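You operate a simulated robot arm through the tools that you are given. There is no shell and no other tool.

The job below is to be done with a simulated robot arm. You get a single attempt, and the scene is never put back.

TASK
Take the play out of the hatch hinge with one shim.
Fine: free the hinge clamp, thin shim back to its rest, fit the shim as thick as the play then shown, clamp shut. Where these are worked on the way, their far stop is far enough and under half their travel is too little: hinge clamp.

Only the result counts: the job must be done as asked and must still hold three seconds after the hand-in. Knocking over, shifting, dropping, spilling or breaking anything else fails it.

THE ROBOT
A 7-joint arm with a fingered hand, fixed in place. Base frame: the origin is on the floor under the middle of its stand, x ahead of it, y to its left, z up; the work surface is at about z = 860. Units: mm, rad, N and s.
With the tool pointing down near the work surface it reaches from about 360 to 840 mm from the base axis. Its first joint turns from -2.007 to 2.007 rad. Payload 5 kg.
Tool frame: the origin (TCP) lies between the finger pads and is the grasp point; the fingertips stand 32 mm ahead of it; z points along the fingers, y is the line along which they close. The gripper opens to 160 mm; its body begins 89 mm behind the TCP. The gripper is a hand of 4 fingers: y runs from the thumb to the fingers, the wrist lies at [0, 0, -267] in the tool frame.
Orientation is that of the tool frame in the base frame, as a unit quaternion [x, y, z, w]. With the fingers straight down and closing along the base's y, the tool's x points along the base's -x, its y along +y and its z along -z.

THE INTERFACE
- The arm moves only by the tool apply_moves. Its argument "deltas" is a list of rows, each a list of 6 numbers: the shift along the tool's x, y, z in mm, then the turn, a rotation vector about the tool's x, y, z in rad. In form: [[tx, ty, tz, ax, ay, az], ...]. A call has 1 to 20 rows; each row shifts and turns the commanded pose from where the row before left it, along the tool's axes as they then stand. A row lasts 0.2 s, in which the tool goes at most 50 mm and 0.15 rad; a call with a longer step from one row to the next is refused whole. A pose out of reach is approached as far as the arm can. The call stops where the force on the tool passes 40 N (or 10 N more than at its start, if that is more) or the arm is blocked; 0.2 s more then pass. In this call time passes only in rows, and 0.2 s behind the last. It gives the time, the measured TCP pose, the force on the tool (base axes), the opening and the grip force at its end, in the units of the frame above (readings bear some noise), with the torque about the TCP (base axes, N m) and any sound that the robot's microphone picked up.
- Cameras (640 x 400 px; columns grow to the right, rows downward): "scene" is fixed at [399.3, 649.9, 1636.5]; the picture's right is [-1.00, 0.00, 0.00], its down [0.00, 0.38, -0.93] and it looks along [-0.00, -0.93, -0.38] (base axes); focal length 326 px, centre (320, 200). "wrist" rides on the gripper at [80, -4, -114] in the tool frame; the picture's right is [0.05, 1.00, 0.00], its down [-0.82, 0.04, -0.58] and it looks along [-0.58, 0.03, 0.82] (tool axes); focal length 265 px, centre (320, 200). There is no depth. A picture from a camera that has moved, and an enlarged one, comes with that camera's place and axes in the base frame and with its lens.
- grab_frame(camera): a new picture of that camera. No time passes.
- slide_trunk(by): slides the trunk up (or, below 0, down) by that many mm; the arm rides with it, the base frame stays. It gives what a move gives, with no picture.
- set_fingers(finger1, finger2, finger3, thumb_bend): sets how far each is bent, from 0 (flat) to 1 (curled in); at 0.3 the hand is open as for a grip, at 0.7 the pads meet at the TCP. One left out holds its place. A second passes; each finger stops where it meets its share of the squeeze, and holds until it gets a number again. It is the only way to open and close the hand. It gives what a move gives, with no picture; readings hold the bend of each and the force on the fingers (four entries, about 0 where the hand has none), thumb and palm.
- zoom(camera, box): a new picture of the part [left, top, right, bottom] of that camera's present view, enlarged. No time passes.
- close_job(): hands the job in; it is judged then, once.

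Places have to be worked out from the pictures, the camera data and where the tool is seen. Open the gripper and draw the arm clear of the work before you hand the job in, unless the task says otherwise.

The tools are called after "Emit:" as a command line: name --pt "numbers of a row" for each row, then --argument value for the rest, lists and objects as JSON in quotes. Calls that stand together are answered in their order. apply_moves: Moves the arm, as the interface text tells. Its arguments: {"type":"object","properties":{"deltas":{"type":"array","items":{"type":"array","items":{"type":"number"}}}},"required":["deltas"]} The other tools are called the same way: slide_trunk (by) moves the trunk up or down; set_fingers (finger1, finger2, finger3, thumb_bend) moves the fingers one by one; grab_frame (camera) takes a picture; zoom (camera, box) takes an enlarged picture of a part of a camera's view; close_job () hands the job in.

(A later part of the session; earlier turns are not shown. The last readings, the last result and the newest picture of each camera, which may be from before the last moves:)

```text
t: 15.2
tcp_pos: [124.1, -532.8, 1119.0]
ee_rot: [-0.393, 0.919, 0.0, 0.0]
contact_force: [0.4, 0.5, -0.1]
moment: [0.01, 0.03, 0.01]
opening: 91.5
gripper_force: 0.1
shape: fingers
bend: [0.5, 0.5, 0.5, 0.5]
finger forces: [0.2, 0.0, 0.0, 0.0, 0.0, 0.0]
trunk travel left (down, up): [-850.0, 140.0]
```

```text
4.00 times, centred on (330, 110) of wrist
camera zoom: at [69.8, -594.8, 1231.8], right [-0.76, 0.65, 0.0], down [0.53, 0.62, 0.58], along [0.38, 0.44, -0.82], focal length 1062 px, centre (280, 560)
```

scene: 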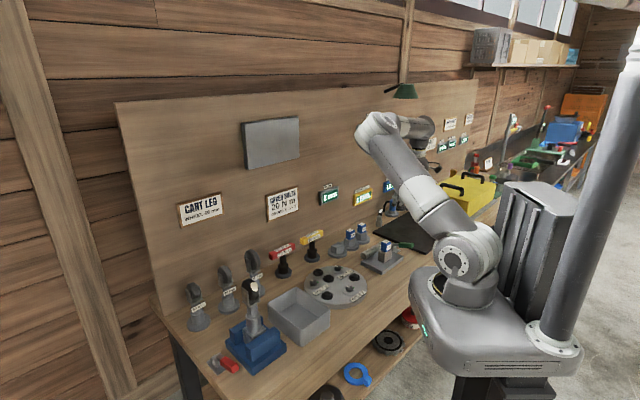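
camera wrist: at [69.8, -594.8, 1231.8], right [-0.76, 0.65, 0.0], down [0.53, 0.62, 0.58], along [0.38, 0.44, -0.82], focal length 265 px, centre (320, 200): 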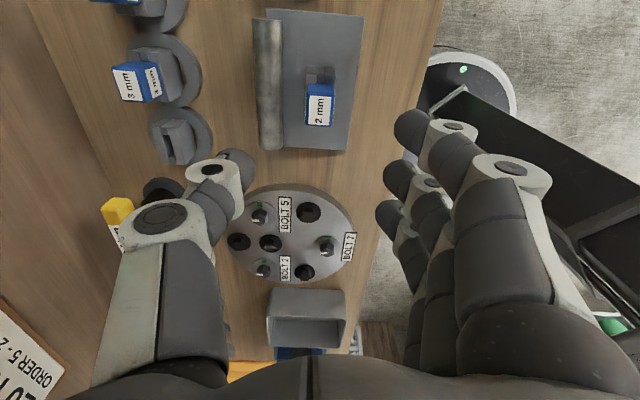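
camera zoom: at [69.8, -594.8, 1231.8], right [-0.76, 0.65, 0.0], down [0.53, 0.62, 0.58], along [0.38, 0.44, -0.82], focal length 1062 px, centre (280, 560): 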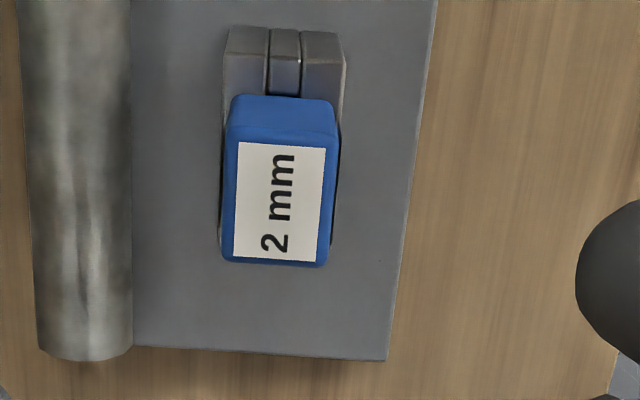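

The hand is centred above the shim: its top centre projects to within 1 mm of the tool axis. The plate edges show the bench is at exactly 45°, so I correct the yaw by about 1°, narrow the pinch pre-shape and descend partway.

Emit:
set_fingers --finger1 0.45 --finger2 0.57 --finger3 0.45 --thumb_bend 0.57

Emit:
apply_moves --pt "0 0 30 0 0 0.018" --pt "0 0 40 0 0 0" --pt "0 0 40 0 0 0"

Emit:
grab_frame --camera "wrist"

Emit:
zoom --camera "wrist" --box '[220, 80, 420, 220]'

Emit:
zoom --camera "scene" --box '[320, 180, 440, 280]'

```text
t: 16.2
tcp_pos: [123.9, -532.9, 1118.8]
ee_rot: [-0.391, 0.92, 0.0, 0.001]
contact_force: [0.5, 0.0, 0.6]
moment: [-0.03, 0.01, 0.03]
opening: 89.4
gripper_force: 0.0
shape: fingers
bend: [0.45, 0.56, 0.45, 0.56]
finger forces: [0.1, 0.1, 0.1, 0.0, 0.1, 0.0]
trunk travel left (down, up): [-850.0, 140.0]
```

```text
t: 17.0
tcp_pos: [123.7, -534.4, 1008.3]
ee_rot: [-0.382, 0.924, 0.0, 0.0]
contact_force: [0.4, -0.9, -0.7]
moment: [0.02, -0.01, -0.01]
opening: 89.4
gripper_force: 0.1
shape: fingers
bend: [0.45, 0.56, 0.45, 0.56]
finger forces: [0.0, 0.0, 0.0, 0.1, 0.1, 0.0]
trunk travel left (down, up): [-850.0, 140.0]
```

```text
taken
camera wrist: at [68.8, -594.0, 1121.4], right [-0.74, 0.67, 0.0], down [0.55, 0.61, 0.58], along [0.39, 0.43, -0.82], focal length 265 px, centre (320, 200)
```

wrist: 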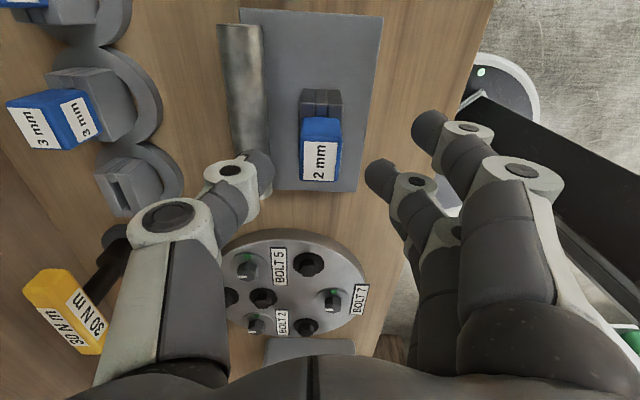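

```text
2.86 times, centred on (320, 150) of wrist
camera zoom: at [68.8, -594.0, 1121.4], right [-0.74, 0.67, 0.0], down [0.55, 0.61, 0.58], along [0.39, 0.43, -0.82], focal length 758 px, centre (320, 343)
```

zoom: 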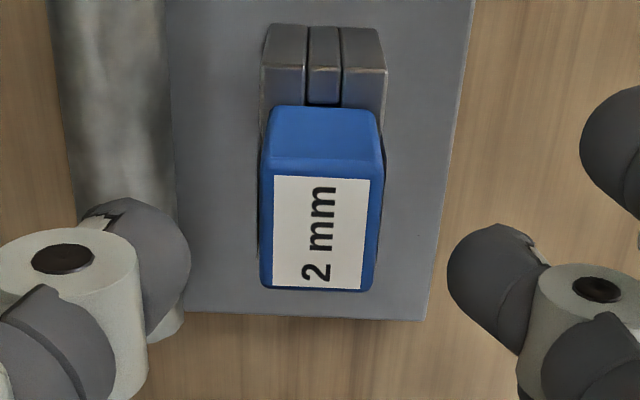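

```text
4.00 times, centred on (380, 230) of scene
camera zoom: at [399.3, 649.9, 1636.5], right [-1.0, 0.0, 0.0], down [0.0, 0.38, -0.93], along [0.0, -0.93, -0.38], focal length 1306 px, centre (80, 80)
```

zoom: 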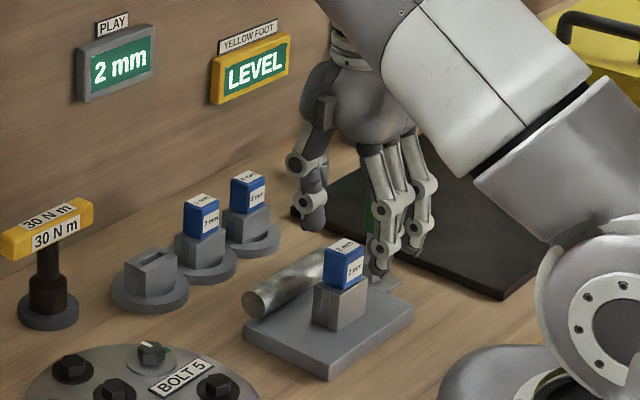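

The yaw is now true and the shim is centred. The barrel top sits at about z = 920, so I narrow the thumb and middle finger a little more to clear it, then descend to TCP z of about 953.

Emit:
set_fingers --finger2 0.6 --thumb_bend 0.6

Emit:
apply_moves --pt "0 0 20 0 0 0" --pt "0 0 20 0 0 0" --pt "0 0 15 0 0 0"

Emit:
grab_frame --camera "wrist"

Emit:
zoom --camera "wrist" --box '[220, 100, 420, 240]'

Emit:
zoom --camera "scene" --box '[340, 190, 420, 270]'

```text
t: 18.0
tcp_pos: [123.4, -532.4, 1009.2]
ee_rot: [-0.382, 0.924, 0.0, -0.001]
contact_force: [0.3, 0.2, -0.8]
moment: [0.05, 0.02, -0.01]
opening: 82.0
gripper_force: 0.0
shape: fingers
bend: [0.45, 0.6, 0.45, 0.6]
finger forces: [0.0, 0.0, 0.0, 0.0, 0.0, 0.0]
trunk travel left (down, up): [-850.0, 140.0]
```

```text
t: 18.8
tcp_pos: [123.3, -533.3, 953.9]
ee_rot: [-0.383, 0.924, 0.001, 0.0]
contact_force: [-0.3, -0.3, -1.5]
moment: [0.0, 0.02, 0.05]
opening: 81.9
gripper_force: 0.1
shape: fingers
bend: [0.45, 0.6, 0.45, 0.6]
finger forces: [0.0, 0.0, 0.0, 0.1, 0.0, 0.1]
trunk travel left (down, up): [-850.0, 140.0]
```

```text
taken
camera wrist: at [68.5, -594.0, 1066.5], right [-0.74, 0.67, 0.0], down [0.55, 0.61, 0.58], along [0.39, 0.43, -0.82], focal length 265 px, centre (320, 200)
```

wrist: 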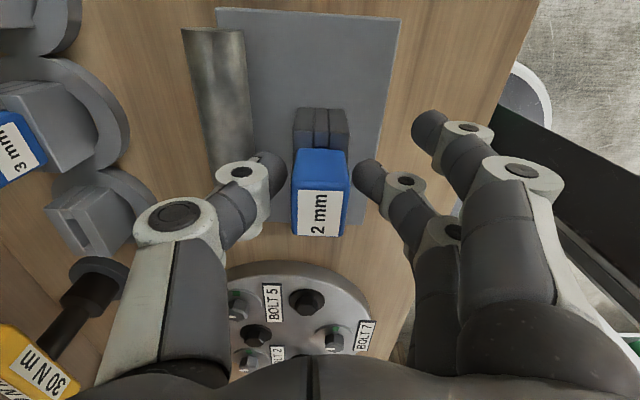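

```text
2.86 times, centred on (320, 170) of wrist
camera zoom: at [68.5, -594.0, 1066.5], right [-0.74, 0.67, 0.0], down [0.55, 0.61, 0.58], along [0.39, 0.43, -0.82], focal length 758 px, centre (320, 286)
```

zoom: 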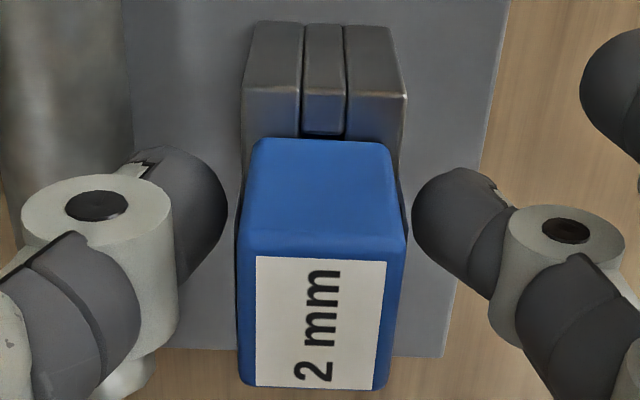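

```text
5.00 times, centred on (380, 230) of scene
camera zoom: at [399.3, 649.9, 1636.5], right [-1.0, 0.0, 0.0], down [0.0, 0.38, -0.93], along [0.0, -0.93, -0.38], focal length 1633 px, centre (20, 50)
```

zoom: 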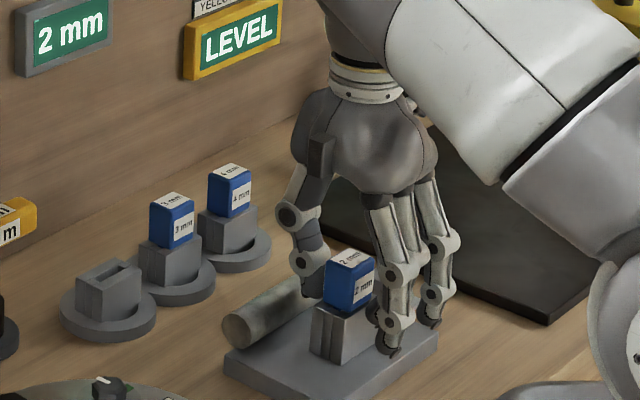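

The thumb and middle finger straddle the shim handle evenly. I close gently to 0.68.

Emit:
set_fingers --finger2 0.68 --thumb_bend 0.68

Emit:
zoom --camera "wrist" --box '[220, 100, 420, 240]'

Emit:
zoom --camera "scene" --box '[340, 190, 420, 270]'

```text
t: 19.8
tcp_pos: [123.0, -533.5, 953.4]
ee_rot: [-0.383, 0.924, 0.001, 0.0]
contact_force: [2.3, -2.6, -0.7]
moment: [-0.05, -0.05, -0.01]
opening: 75.7
gripper_force: 5.7
shape: fingers
bend: [0.45, 0.63, 0.45, 0.65]
finger forces: [0.0, 4.5, 0.0, 0.0, 7.1, 0.0]
trunk travel left (down, up): [-850.0, 140.0]
```

```text
2.86 times, centred on (320, 170) of wrist
camera zoom: at [68.8, -594.0, 1066.7], right [-0.74, 0.67, 0.0], down [0.55, 0.61, 0.58], along [0.39, 0.43, -0.82], focal length 758 px, centre (320, 286)
```

zoom: 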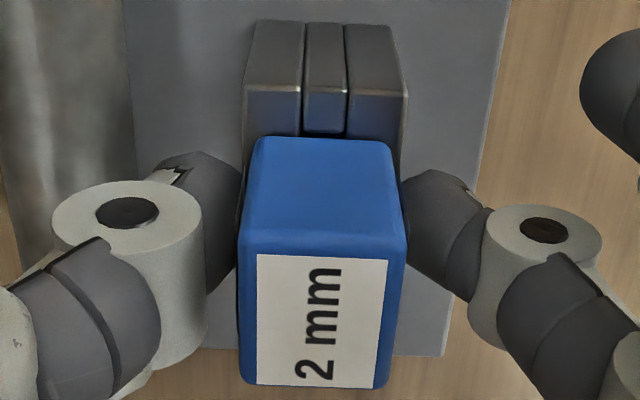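

```text
5.00 times, centred on (380, 230) of scene
camera zoom: at [399.3, 649.9, 1636.5], right [-1.0, 0.0, 0.0], down [0.0, 0.38, -0.93], along [0.0, -0.93, -0.38], focal length 1633 px, centre (20, 50)
```

zoom: 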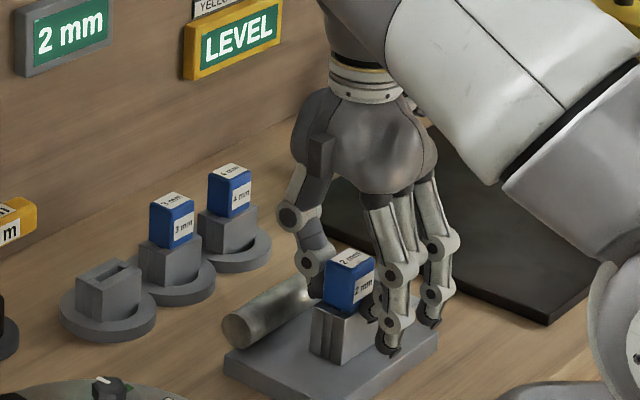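

Contact is made on both sides at 4.5 N and 7.1 N. I tighten moderately for a secure pinch.

Emit:
set_fingers --finger2 0.73 --thumb_bend 0.73

Emit:
zoom --camera "wrist" --box '[220, 100, 420, 240]'

```text
t: 20.8
tcp_pos: [124.1, -532.3, 954.0]
ee_rot: [-0.383, 0.924, -0.001, 0.0]
contact_force: [5.5, -7.6, 5.7]
moment: [-0.24, -0.23, -0.04]
opening: 73.1
gripper_force: 10.8
shape: fingers
bend: [0.45, 0.63, 0.45, 0.68]
finger forces: [0.0, 6.2, 0.0, 0.1, 15.4, 0.0]
trunk travel left (down, up): [-850.0, 140.0]
```

```text
2.86 times, centred on (320, 170) of wrist
camera zoom: at [69.2, -594.2, 1066.9], right [-0.74, 0.67, 0.0], down [0.55, 0.61, 0.58], along [0.39, 0.43, -0.82], focal length 758 px, centre (320, 286)
```

zoom: 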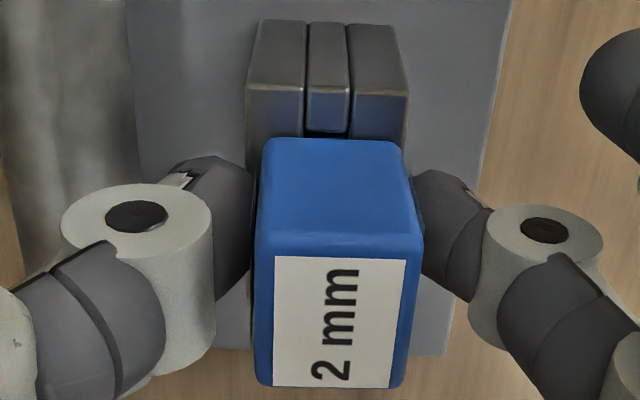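

The thumb pushes harder than the single finger, and the shim is leaning toward the finger. I ease the thumb back so it acts as a stop and the forces balance.

Emit:
set_fingers --finger2 0.73 --thumb_bend 0.655

Emit:
zoom --camera "wrist" --box '[220, 100, 420, 240]'

```text
t: 21.8
tcp_pos: [121.8, -532.3, 954.3]
ee_rot: [-0.382, 0.924, 0.0, 0.0]
contact_force: [-3.2, 3.1, 10.2]
moment: [0.02, 0.03, 0.04]
opening: 76.4
gripper_force: 9.7
shape: fingers
bend: [0.45, 0.69, 0.45, 0.65]
finger forces: [0.1, 10.2, 0.1, 0.1, 9.0, 0.0]
trunk travel left (down, up): [-850.0, 140.0]
```

```text
2.86 times, centred on (320, 170) of wrist
camera zoom: at [67.5, -592.7, 1067.3], right [-0.74, 0.67, 0.0], down [0.55, 0.61, 0.58], along [0.39, 0.43, -0.82], focal length 758 px, centre (320, 286)
```

zoom: 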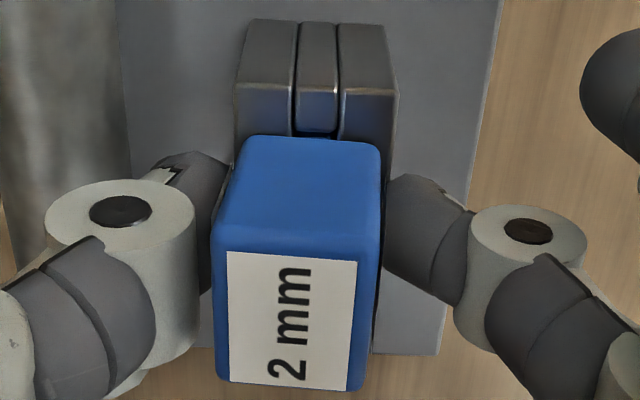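

The forces are now balanced at about 10 N and 9 N, but the shim leans slightly toward the thumb. I fine-tune the thumb so the shim stands upright.

Emit:
set_fingers --finger2 0.7 --thumb_bend 0.67

Emit:
zoom --camera "wrist" --box '[220, 100, 420, 240]'

```text
t: 22.8
tcp_pos: [123.9, -532.3, 954.6]
ee_rot: [-0.383, 0.924, 0.0, 0.0]
contact_force: [-1.3, -1.3, 11.2]
moment: [0.02, 0.07, -0.04]
opening: 75.6
gripper_force: 10.6
shape: fingers
bend: [0.45, 0.67, 0.45, 0.66]
finger forces: [0.1, 11.9, 0.0, 0.0, 9.1, 0.0]
trunk travel left (down, up): [-850.0, 140.0]
```

```text
2.86 times, centred on (320, 170) of wrist
camera zoom: at [68.2, -593.2, 1067.3], right [-0.74, 0.67, 0.0], down [0.55, 0.61, 0.58], along [0.39, 0.43, -0.82], focal length 758 px, centre (320, 286)
```

zoom: 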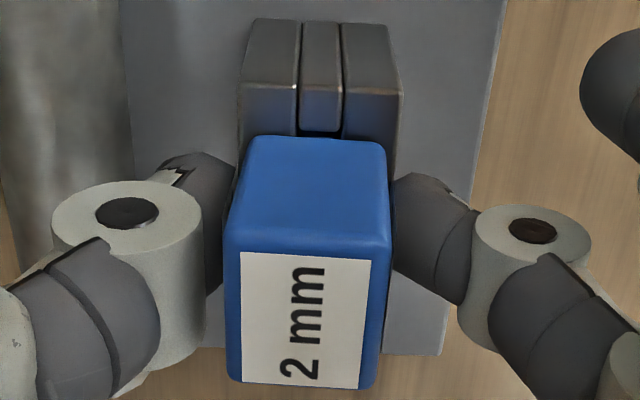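

Nearly upright now. One more small adjustment toward the finger side before lifting.

Emit:
set_fingers --finger2 0.685 --thumb_bend 0.685

Emit:
zoom --camera "wrist" --box '[220, 100, 420, 240]'

Emit:
zoom --camera "scene" --box '[340, 190, 420, 270]'

```text
t: 23.8
tcp_pos: [122.9, -532.3, 953.3]
ee_rot: [-0.382, 0.924, 0.001, 0.0]
contact_force: [0.5, -2.4, 12.4]
moment: [-0.05, 0.03, 0.0]
opening: 74.5
gripper_force: 10.7
shape: fingers
bend: [0.45, 0.67, 0.45, 0.66]
finger forces: [0.1, 11.1, 0.0, 0.0, 9.7, 0.1]
trunk travel left (down, up): [-850.0, 140.0]
```

```text
2.86 times, centred on (320, 170) of wrist
camera zoom: at [68.4, -593.3, 1067.2], right [-0.74, 0.67, 0.0], down [0.55, 0.61, 0.58], along [0.39, 0.43, -0.82], focal length 758 px, centre (320, 286)
```

zoom: 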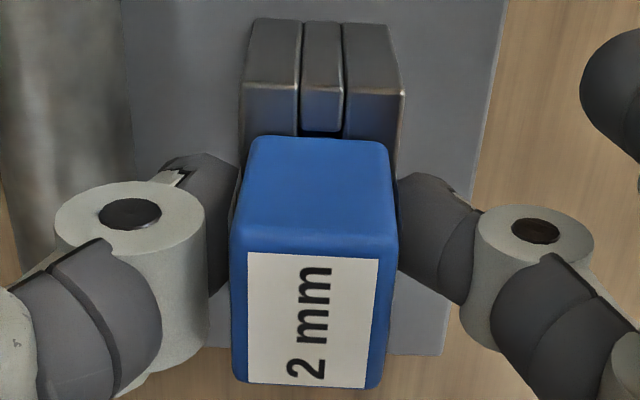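

```text
5.00 times, centred on (380, 230) of scene
camera zoom: at [399.3, 649.9, 1636.5], right [-1.0, 0.0, 0.0], down [0.0, 0.38, -0.93], along [0.0, -0.93, -0.38], focal length 1633 px, centre (20, 50)
```

zoom: 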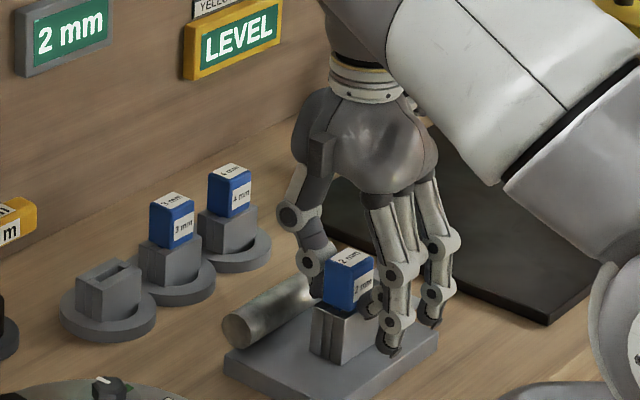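

The shim is upright and held at about 10 N. I lift slowly, 20 mm first, and check that it comes along.

Emit:
apply_moves --pt "0 0 -5 0 0 0" --pt "0 0 -7 0 0 0" --pt "0 0 -8 0 0 0"

Emit:
zoom --camera "wrist" --box '[220, 100, 420, 240]'

Emit:
zoom --camera "scene" --box '[310, 170, 420, 270]'

```text
t: 24.6
tcp_pos: [123.1, -533.1, 973.5]
ee_rot: [-0.383, 0.924, 0.0, 0.0]
contact_force: [-0.2, -0.5, -1.2]
moment: [-0.01, -0.01, 0.01]
opening: 73.0
gripper_force: 4.7
shape: fingers
bend: [0.45, 0.64, 0.45, 0.66]
finger forces: [0.0, 4.9, 0.0, 0.0, 4.8, 0.1]
trunk travel left (down, up): [-850.0, 140.0]
```

```text
2.86 times, centred on (320, 170) of wrist
camera zoom: at [68.7, -593.2, 1086.6], right [-0.74, 0.67, 0.0], down [0.55, 0.61, 0.58], along [0.39, 0.43, -0.82], focal length 758 px, centre (320, 286)
```

zoom: 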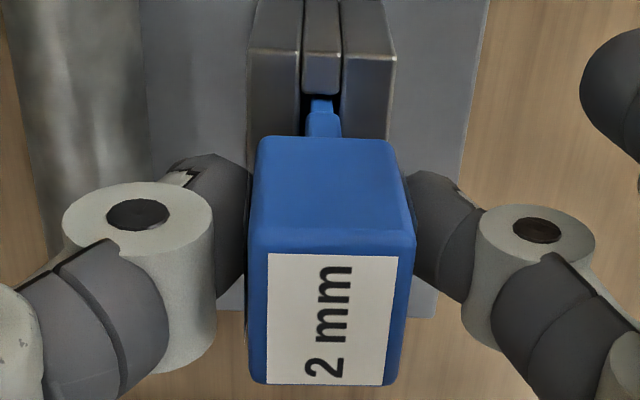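

```text
4.00 times, centred on (365, 220) of scene
camera zoom: at [399.3, 649.9, 1636.5], right [-1.0, 0.0, 0.0], down [0.0, 0.38, -0.93], along [0.0, -0.93, -0.38], focal length 1306 px, centre (140, 120)
```

zoom: 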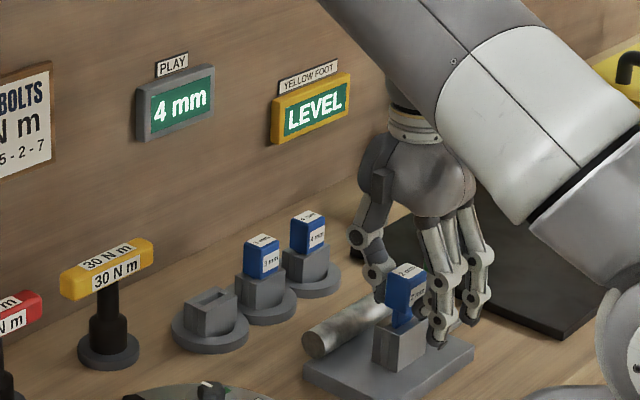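

The display now shows 4 mm of play, so the 4 mm shim is the one to fit. The 2 mm shim is rising cleanly; I firm the grip slightly and lift further.

Emit:
set_fingers --finger2 0.7 --thumb_bend 0.7

Emit:
apply_moves --pt "0 0 -10 0 0 0" --pt "0 0 -15 0 0 0" --pt "0 0 -20 0 0 0" --pt "0 0 -20 0 0 0"

Emit:
grab_frame --camera "wrist"

Emit:
zoom --camera "wrist" --box '[220, 80, 420, 220]'

Emit:
zoom --camera "scene" --box '[310, 170, 420, 270]'

```text
t: 25.6
tcp_pos: [124.0, -532.3, 973.4]
ee_rot: [-0.383, 0.924, 0.0, 0.0]
contact_force: [0.4, -0.5, -1.1]
moment: [-0.03, -0.01, 0.03]
opening: 71.4
gripper_force: 8.0
shape: fingers
bend: [0.45, 0.63, 0.45, 0.68]
finger forces: [0.0, 7.6, 0.0, 0.0, 7.6, 0.0]
trunk travel left (down, up): [-850.0, 140.0]
```

```text
t: 26.6
tcp_pos: [123.6, -533.3, 1040.2]
ee_rot: [-0.383, 0.924, -0.001, 0.0]
contact_force: [0.5, -0.2, -0.1]
moment: [-0.01, 0.06, -0.04]
opening: 71.3
gripper_force: 7.5
shape: fingers
bend: [0.45, 0.63, 0.45, 0.68]
finger forces: [0.0, 7.6, 0.0, 0.0, 7.7, 0.0]
trunk travel left (down, up): [-850.0, 140.0]
```

```text
taken
camera wrist: at [68.8, -592.9, 1152.3], right [-0.74, 0.67, 0.0], down [0.55, 0.61, 0.58], along [0.39, 0.43, -0.82], focal length 265 px, centre (320, 200)
```

wrist: 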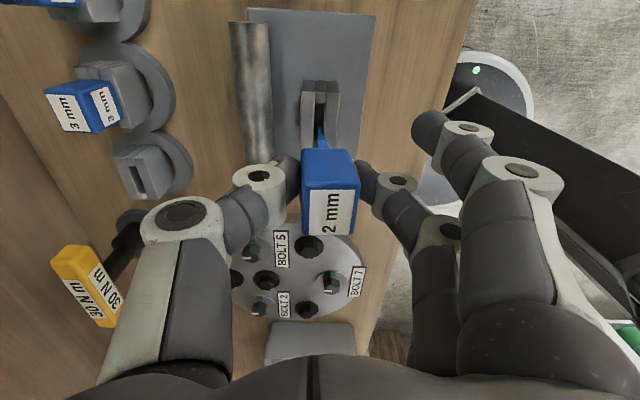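

```text
2.86 times, centred on (320, 150) of wrist
camera zoom: at [68.8, -592.9, 1152.3], right [-0.74, 0.67, 0.0], down [0.55, 0.61, 0.58], along [0.39, 0.43, -0.82], focal length 758 px, centre (320, 343)
```

zoom: 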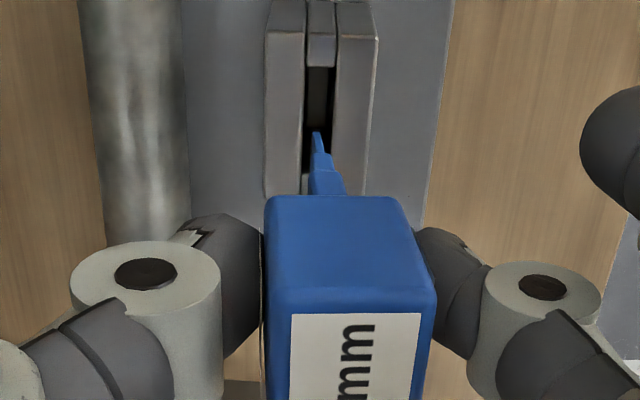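

```text
4.00 times, centred on (365, 220) of scene
camera zoom: at [399.3, 649.9, 1636.5], right [-1.0, 0.0, 0.0], down [0.0, 0.38, -0.93], along [0.0, -0.93, -0.38], focal length 1306 px, centre (140, 120)
```

zoom: 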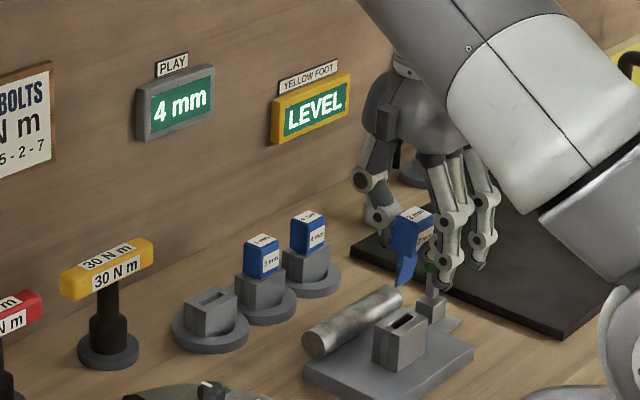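

The 2 mm shim is out, held with its blade leaning about 5° in the hand. I zoom in on the rest's slot to locate it from here.

Emit:
zoom --camera "wrist" --box '[40, 60, 240, 220]'

Emit:
zoom --camera "scene" --box '[345, 205, 415, 265]'

Emit:
zoom --camera "wrist" --box '[280, 80, 360, 180]'

```text
2.50 times, centred on (140, 140) of wrist
camera zoom: at [68.8, -592.9, 1152.3], right [-0.74, 0.67, 0.0], down [0.55, 0.61, 0.58], along [0.39, 0.43, -0.82], focal length 664 px, centre (770, 350)
```

zoom: 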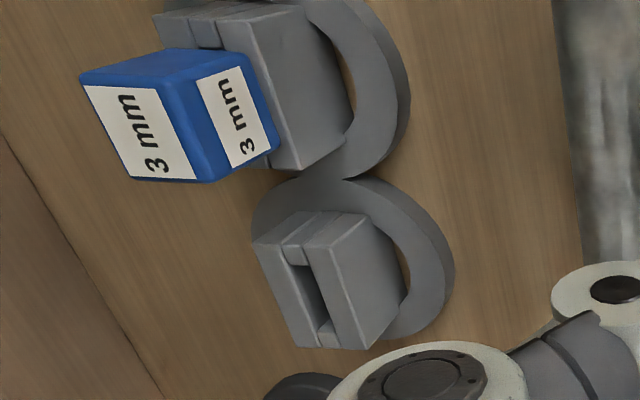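

```text
6.67 times, centred on (380, 235) of scene
camera zoom: at [399.3, 649.9, 1636.5], right [-1.0, 0.0, 0.0], down [0.0, 0.38, -0.93], along [0.0, -0.93, -0.38], focal length 2177 px, centre (-80, -33)
```

zoom: 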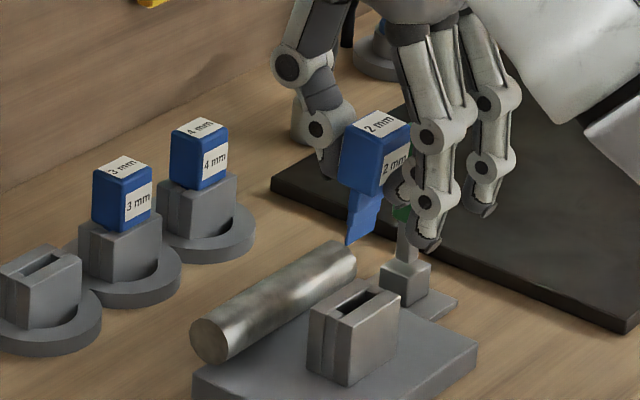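

```text
4.00 times, centred on (320, 130) of wrist
camera zoom: at [68.8, -592.9, 1152.3], right [-0.74, 0.67, 0.0], down [0.55, 0.61, 0.58], along [0.39, 0.43, -0.82], focal length 1062 px, centre (320, 480)
```

zoom: 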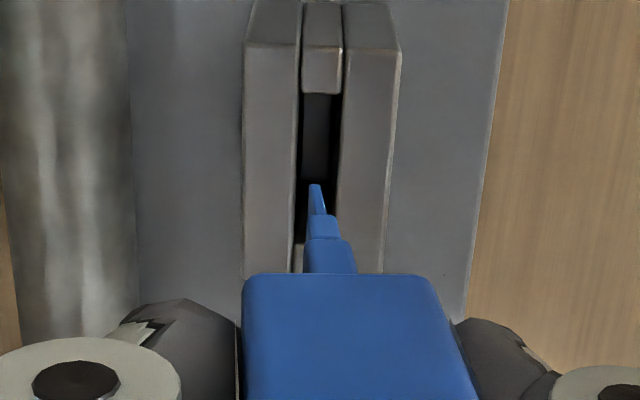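

I place the empty 2 mm rest at about (318, -617), one 85 mm pitch along the rest row. I carry the shim over it at this height and take a close look there before correcting tilt and position.

Emit:
apply_moves --pt "-10 -25 0 0 0 0" --pt "-16 -40 0 0 0 0" --pt "-16 -40 0 0 0 0" --pt "-16 -40 0 0 0 0" --pt "-13 -35 0 0 0 0" --pt "-8 -18 0 0 0 0"

Emit:
grab_frame --camera "wrist"

Emit:
zoom --camera "wrist" --box '[240, 60, 400, 160]'

Emit:
zoom --camera "scene" --box '[290, 170, 410, 270]'

```text
t: 28.0
tcp_pos: [320.7, -618.2, 1038.6]
ee_rot: [-0.382, 0.924, 0.001, -0.001]
contact_force: [1.0, 0.1, -1.4]
moment: [0.02, 0.01, 0.03]
opening: 71.0
gripper_force: 7.6
shape: fingers
bend: [0.45, 0.63, 0.45, 0.68]
finger forces: [0.0, 7.7, 0.1, 0.1, 7.6, 0.0]
trunk travel left (down, up): [-850.0, 140.0]
```

```text
taken
camera wrist: at [265.7, -677.9, 1150.6], right [-0.74, 0.67, 0.0], down [0.55, 0.61, 0.58], along [0.39, 0.43, -0.82], focal length 265 px, centre (320, 200)
```

wrist: 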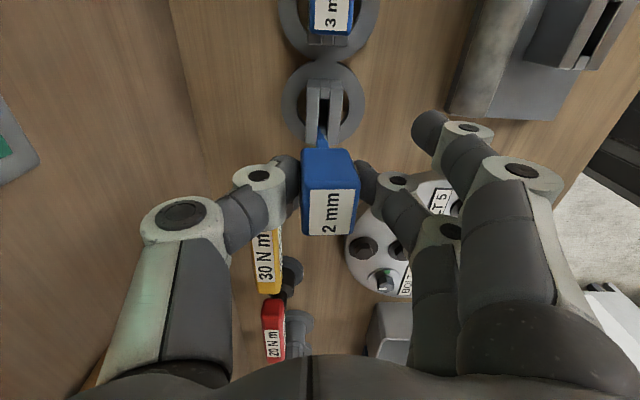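

```text
4.00 times, centred on (320, 110) of wrist
camera zoom: at [265.7, -677.9, 1150.6], right [-0.74, 0.67, 0.0], down [0.55, 0.61, 0.58], along [0.39, 0.43, -0.82], focal length 1062 px, centre (320, 560)
```

zoom: 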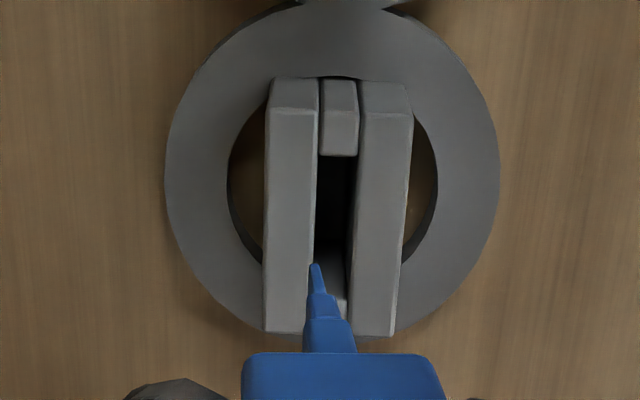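

```text
4.00 times, centred on (350, 220) of scene
camera zoom: at [399.3, 649.9, 1636.5], right [-1.0, 0.0, 0.0], down [0.0, 0.38, -0.93], along [0.0, -0.93, -0.38], focal length 1306 px, centre (200, 120)
```

zoom: 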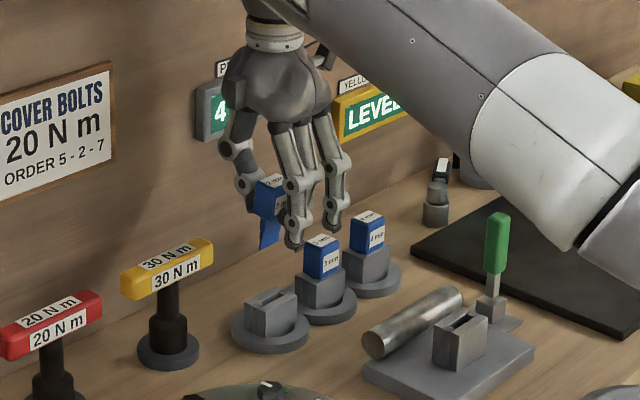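

The rest's block is nearly centred under the tool already (block centre about (0, 3.8) in the tool frame). I check the shim's lean from the scene camera before correcting it.

Emit:
zoom --camera "scene" --box '[330, 200, 390, 250]'

Emit:
zoom --camera "wrist" --box '[280, 100, 380, 250]'

```text
8.00 times, centred on (360, 225) of scene
camera zoom: at [399.3, 649.9, 1636.5], right [-1.0, 0.0, 0.0], down [0.0, 0.38, -0.93], along [0.0, -0.93, -0.38], focal length 2612 px, centre (0, 0)
```

zoom: 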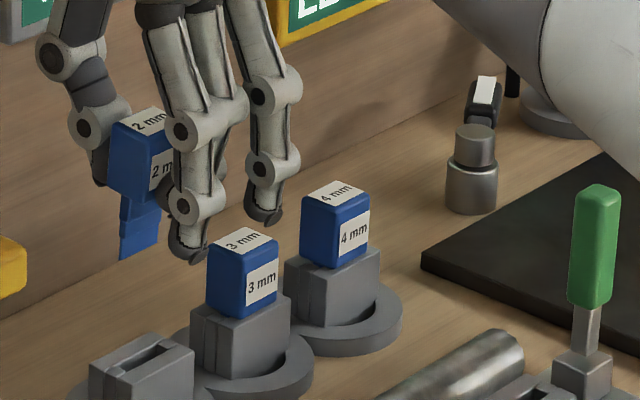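

```text
2.67 times, centred on (330, 175) of wrist
camera zoom: at [265.7, -677.9, 1150.6], right [-0.74, 0.67, 0.0], down [0.55, 0.61, 0.58], along [0.39, 0.43, -0.82], focal length 708 px, centre (293, 267)
```

zoom: 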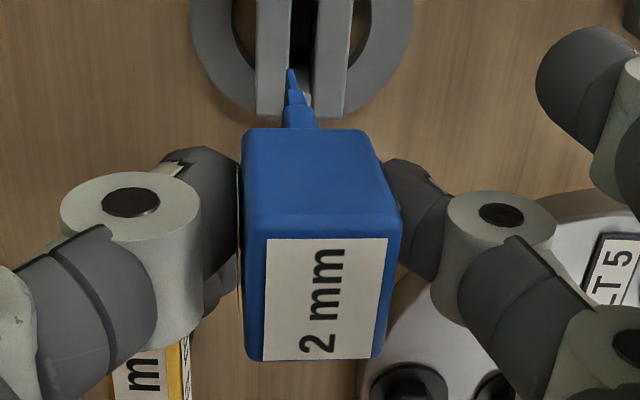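

The shim leans about 0.075 rad about the tool's x and is otherwise straight. I shift about 1 mm, tilt the tool to bring the shim vertical, lower it until the blade tip is just above the slot, and look.

Emit:
apply_moves --pt "-1.1 0.6 0 0 0 0" --pt "0 0 0 -0.075 0 0" --pt "0 -1.5 20 0 0 0" --pt "0 -1.5 20 0 0 0" --pt "0 -1.5 20 0 0 0"

Emit:
zoom --camera "wrist" --box '[240, 60, 400, 160]'

Emit:
zoom --camera "scene" --box '[320, 210, 380, 260]'

Emit:
grab_frame --camera "wrist"

```text
t: 29.2
tcp_pos: [319.3, -616.3, 978.3]
ee_rot: [-0.382, 0.924, 0.035, -0.015]
contact_force: [-1.2, 0.0, -0.3]
moment: [0.01, -0.01, -0.02]
opening: 71.3
gripper_force: 8.0
shape: fingers
bend: [0.45, 0.63, 0.45, 0.68]
finger forces: [0.0, 7.7, 0.1, 0.1, 7.7, 0.0]
trunk travel left (down, up): [-850.0, 140.0]
```

```text
4.00 times, centred on (320, 110) of wrist
camera zoom: at [270.4, -683.5, 1090.7], right [-0.74, 0.67, 0.08], down [0.58, 0.58, 0.58], along [0.34, 0.47, -0.81], focal length 1062 px, centre (320, 560)
```

zoom: 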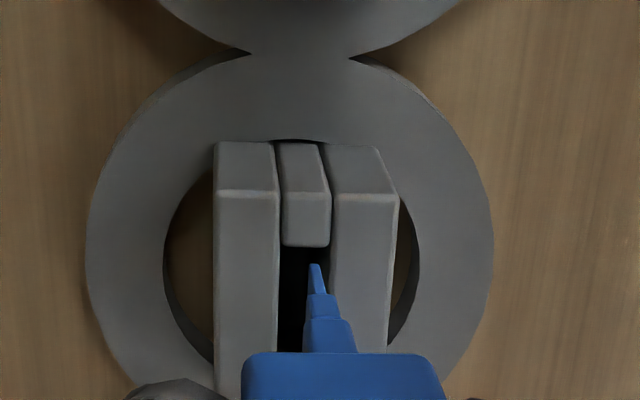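

```text
8.00 times, centred on (350, 235) of scene
camera zoom: at [399.3, 649.9, 1636.5], right [-1.0, 0.0, 0.0], down [0.0, 0.38, -0.93], along [0.0, -0.93, -0.38], focal length 2612 px, centre (80, -80)
```

zoom: 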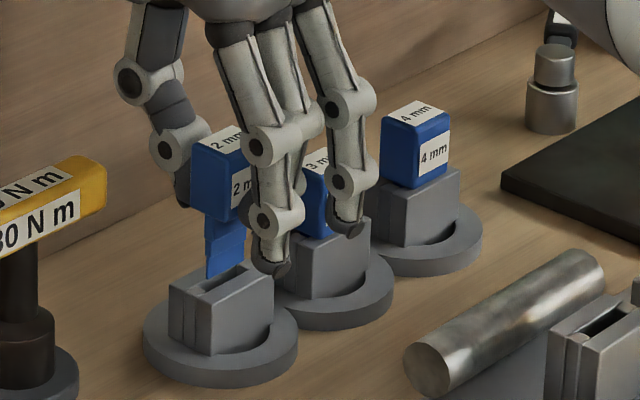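

```text
taken
camera wrist: at [270.4, -683.5, 1090.7], right [-0.74, 0.67, 0.08], down [0.58, 0.58, 0.58], along [0.34, 0.47, -0.81], focal length 265 px, centre (320, 200)
```

wrist: 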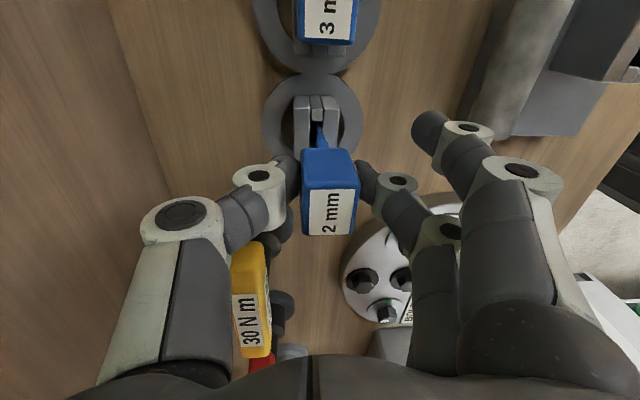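

The shim now hangs vertical just above the slot. Comparing block-edge positions with the hinge reference suggests I am about 1.5 mm off along tool x, so I zoom in to confirm before lowering.

Emit:
zoom --camera "scene" --box '[330, 230, 360, 255]'

Emit:
zoom --camera "wrist" --box '[290, 90, 350, 155]'

```text
16.00 times, centred on (345, 242) of scene
camera zoom: at [399.3, 649.9, 1636.5], right [-1.0, 0.0, 0.0], down [0.0, 0.38, -0.93], along [0.0, -0.93, -0.38], focal length 5225 px, centre (-80, -480)
```

zoom: 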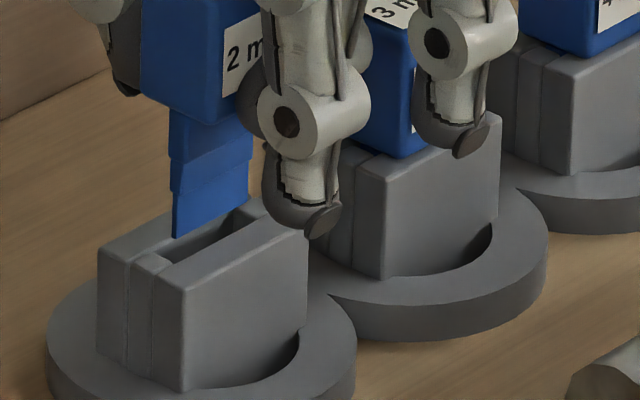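

```text
6.15 times, centred on (320, 122) of wrist
camera zoom: at [270.4, -683.5, 1090.7], right [-0.74, 0.67, 0.08], down [0.58, 0.58, 0.58], along [0.34, 0.47, -0.81], focal length 1633 px, centre (320, 677)
```

zoom: 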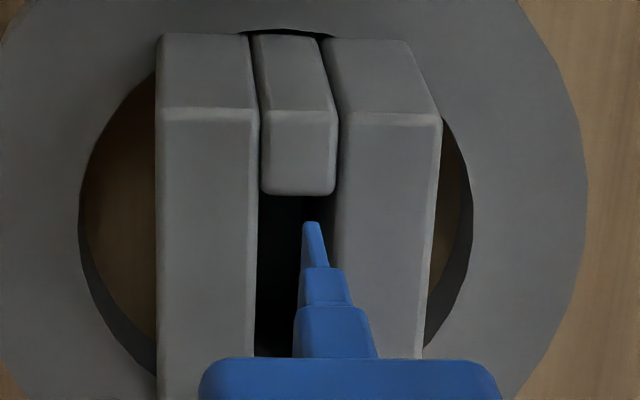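

Triangulating both views puts the blade tip at z of about 909, some 5 mm above the block, and about 1.4 mm too far toward the front. I correct that and lower 15 mm, watching the force.

Emit:
apply_moves --pt "-0.5 -1.4 0 0 0 0" --pt "0 -0.3 4 0 0 0" --pt "0 -0.37 5 0 0 0" --pt "0 -0.45 6 0 0 0"

Emit:
zoom --camera "scene" --box '[330, 230, 360, 255]'

Emit:
zoom --camera "wrist" --box '[280, 90, 360, 160]'

```text
t: 30.2
tcp_pos: [321.4, -617.2, 963.1]
ee_rot: [-0.382, 0.924, 0.035, -0.014]
contact_force: [0.4, 0.1, -1.1]
moment: [0.02, 0.02, 0.02]
opening: 71.6
gripper_force: 7.5
shape: fingers
bend: [0.45, 0.63, 0.45, 0.68]
finger forces: [0.1, 7.6, 0.0, 0.1, 7.8, 0.1]
trunk travel left (down, up): [-850.0, 140.0]
```

```text
16.00 times, centred on (345, 242) of scene
camera zoom: at [399.3, 649.9, 1636.5], right [-1.0, 0.0, 0.0], down [0.0, 0.38, -0.93], along [0.0, -0.93, -0.38], focal length 5225 px, centre (-80, -480)
```

zoom: 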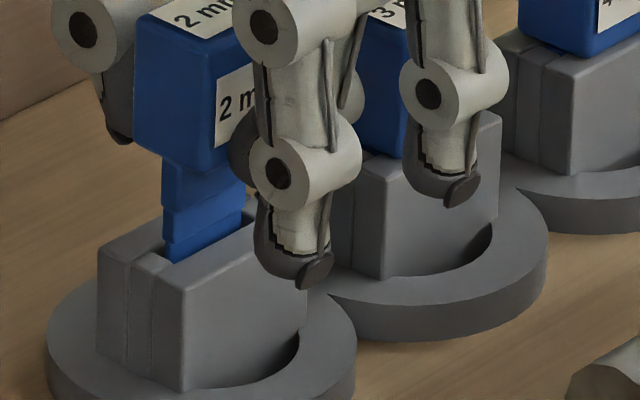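

```text
5.71 times, centred on (320, 125) of wrist
camera zoom: at [272.1, -683.5, 1075.4], right [-0.74, 0.67, 0.08], down [0.58, 0.58, 0.58], along [0.34, 0.47, -0.81], focal length 1517 px, centre (320, 629)
```

zoom: 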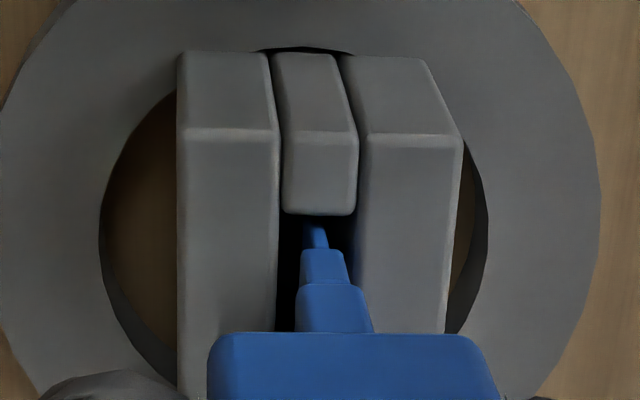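

The blade tip is inside the slot and centred, with no contact force. I continue lowering toward the seated height.

Emit:
apply_moves --pt "0 -0.45 6 0 0 0" --pt "0 -0.45 6 0 0 0" --pt "0 -0.45 6 0 0 0"

Emit:
zoom --camera "scene" --box '[330, 230, 360, 255]'

Emit:
zoom --camera "wrist" --box '[280, 100, 360, 170]'

```text
t: 31.0
tcp_pos: [320.2, -617.2, 944.6]
ee_rot: [-0.382, 0.923, 0.034, -0.014]
contact_force: [0.2, -0.1, -1.5]
moment: [0.01, -0.01, 0.0]
opening: 71.1
gripper_force: 8.3
shape: fingers
bend: [0.45, 0.63, 0.45, 0.68]
finger forces: [0.0, 7.7, 0.0, 0.0, 7.7, 0.1]
trunk travel left (down, up): [-850.0, 140.0]
```

```text
16.00 times, centred on (345, 242) of scene
camera zoom: at [399.3, 649.9, 1636.5], right [-1.0, 0.0, 0.0], down [0.0, 0.38, -0.93], along [0.0, -0.93, -0.38], focal length 5225 px, centre (-80, -480)
```

zoom: 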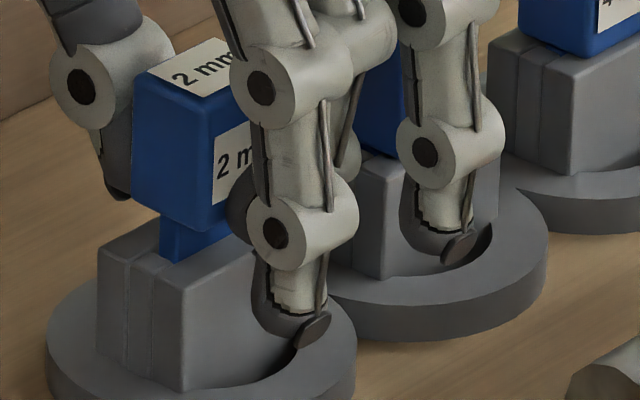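

```text
5.71 times, centred on (320, 135) of wrist
camera zoom: at [272.4, -683.6, 1057.7], right [-0.74, 0.67, 0.08], down [0.58, 0.58, 0.58], along [0.34, 0.47, -0.81], focal length 1517 px, centre (320, 571)
```

zoom: 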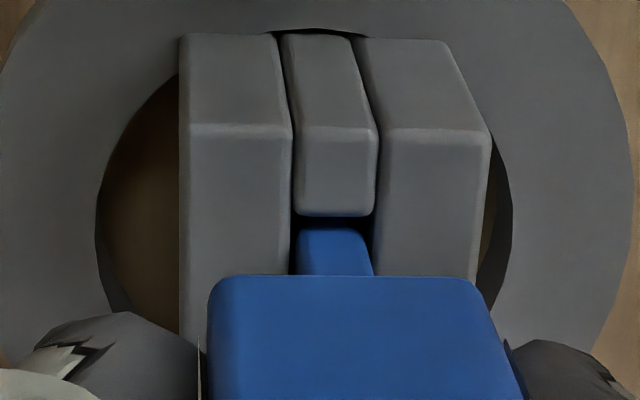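

The root section is entering the slot cleanly, with about 11 mm left. I lower the rest in small steps until it seats.

Emit:
apply_moves --pt "0 -0.37 5 0 0 0" --pt "0 -0.22 3 0 0 0" --pt "0 -0.15 2 0 0 0"

Emit:
zoom --camera "scene" --box '[330, 230, 360, 255]'

Emit:
zoom --camera "wrist" --box '[280, 100, 360, 170]'

```text
t: 31.8
tcp_pos: [320.7, -616.9, 934.8]
ee_rot: [-0.383, 0.923, 0.034, -0.014]
contact_force: [0.0, 0.6, 0.4]
moment: [-0.06, 0.02, -0.02]
opening: 71.2
gripper_force: 7.8
shape: fingers
bend: [0.45, 0.63, 0.45, 0.68]
finger forces: [0.0, 7.9, 0.0, 0.0, 8.3, 0.0]
trunk travel left (down, up): [-850.0, 140.0]
```

```text
16.00 times, centred on (345, 242) of scene
camera zoom: at [399.3, 649.9, 1636.5], right [-1.0, 0.0, 0.0], down [0.0, 0.38, -0.93], along [0.0, -0.93, -0.38], focal length 5225 px, centre (-80, -480)
```

zoom: 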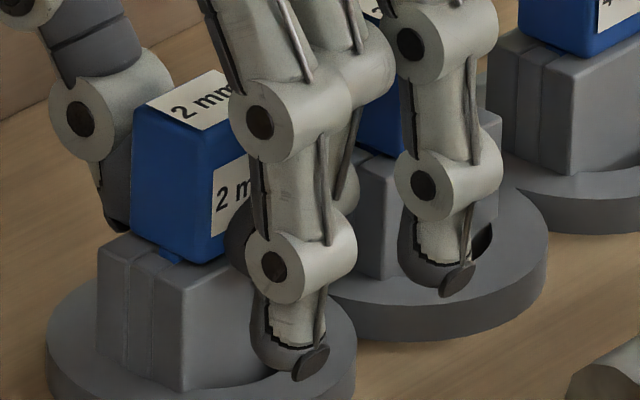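

```text
5.71 times, centred on (320, 135) of wrist
camera zoom: at [272.5, -683.6, 1047.5], right [-0.74, 0.67, 0.08], down [0.58, 0.58, 0.58], along [0.34, 0.47, -0.81], focal length 1517 px, centre (320, 571)
```

zoom: 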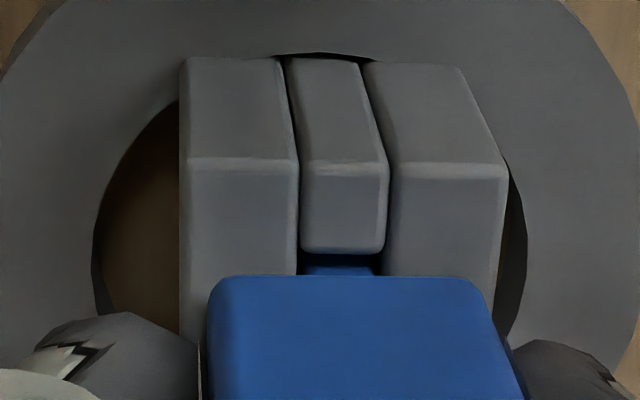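

Only about 2 mm remains. I lower that last bit until light contact.

Emit:
apply_moves --pt "0 -0.1 1.5 0 0 0" --pt "0 -0.1 1.5 0 0 0"

Emit:
zoom --camera "wrist" --box '[280, 100, 360, 170]'

Emit:
zoom --camera "scene" --box '[330, 225, 360, 250]'

```text
t: 32.4
tcp_pos: [321.6, -617.5, 934.1]
ee_rot: [-0.383, 0.923, 0.033, -0.013]
contact_force: [0.5, -0.2, 6.1]
moment: [0.01, 0.0, 0.02]
opening: 71.1
gripper_force: 10.7
shape: fingers
bend: [0.45, 0.64, 0.45, 0.68]
finger forces: [0.0, 9.3, 0.0, 0.0, 11.7, 0.0]
trunk travel left (down, up): [-850.0, 140.0]
```

```text
5.71 times, centred on (320, 135) of wrist
camera zoom: at [272.5, -683.7, 1045.9], right [-0.74, 0.67, 0.07], down [0.58, 0.58, 0.58], along [0.34, 0.47, -0.81], focal length 1517 px, centre (320, 571)
```

zoom: 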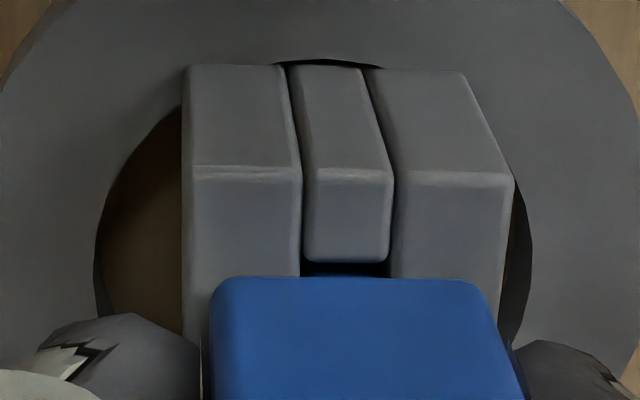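

```text
16.00 times, centred on (345, 238) of scene
camera zoom: at [399.3, 649.9, 1636.5], right [-1.0, 0.0, 0.0], down [0.0, 0.38, -0.93], along [0.0, -0.93, -0.38], focal length 5225 px, centre (-80, -400)
```

zoom: 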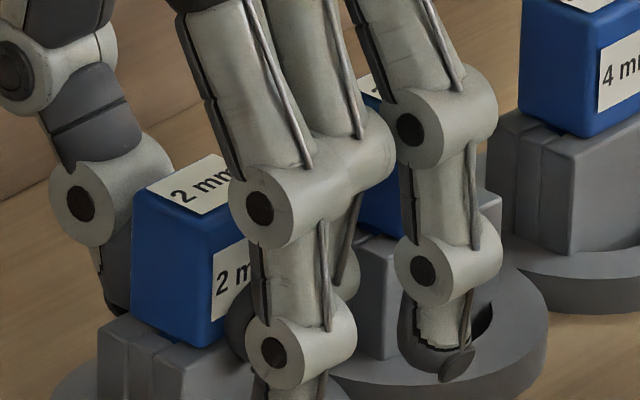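

The shim is seated, with a 6 N reaction. I open the finger and thumb to release it and verify.

Emit:
set_fingers --finger2 0.58 --thumb_bend 0.6

Emit:
grab_frame --camera "wrist"

Emit:
zoom --camera "scene" --box '[320, 220, 370, 260]'

```text
t: 33.4
tcp_pos: [321.2, -617.7, 932.9]
ee_rot: [-0.382, 0.923, 0.034, -0.014]
contact_force: [0.1, -0.7, 0.7]
moment: [0.03, 0.0, -0.02]
opening: 80.8
gripper_force: 0.1
shape: fingers
bend: [0.45, 0.57, 0.45, 0.6]
finger forces: [0.0, 0.1, 0.1, 0.0, 0.0, 0.0]
trunk travel left (down, up): [-850.0, 140.0]
```

```text
taken
camera wrist: at [272.3, -683.8, 1044.8], right [-0.74, 0.67, 0.08], down [0.58, 0.58, 0.58], along [0.34, 0.47, -0.81], focal length 265 px, centre (320, 200)
```

wrist: 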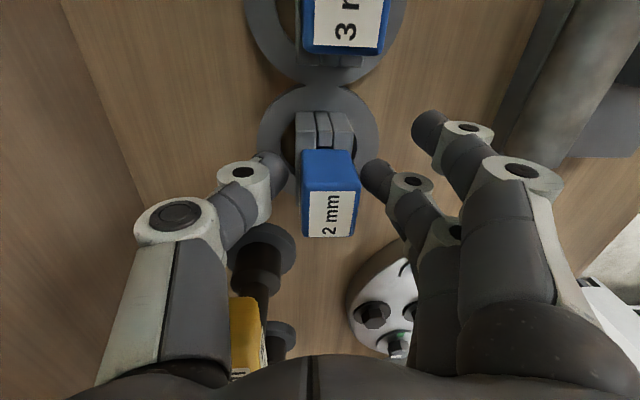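

```text
10.00 times, centred on (345, 240) of scene
camera zoom: at [399.3, 649.9, 1636.5], right [-1.0, 0.0, 0.0], down [0.0, 0.38, -0.93], along [0.0, -0.93, -0.38], focal length 3265 px, centre (70, -200)
```

zoom: 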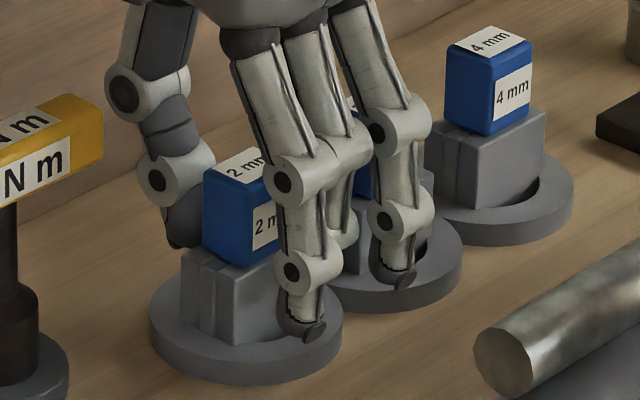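

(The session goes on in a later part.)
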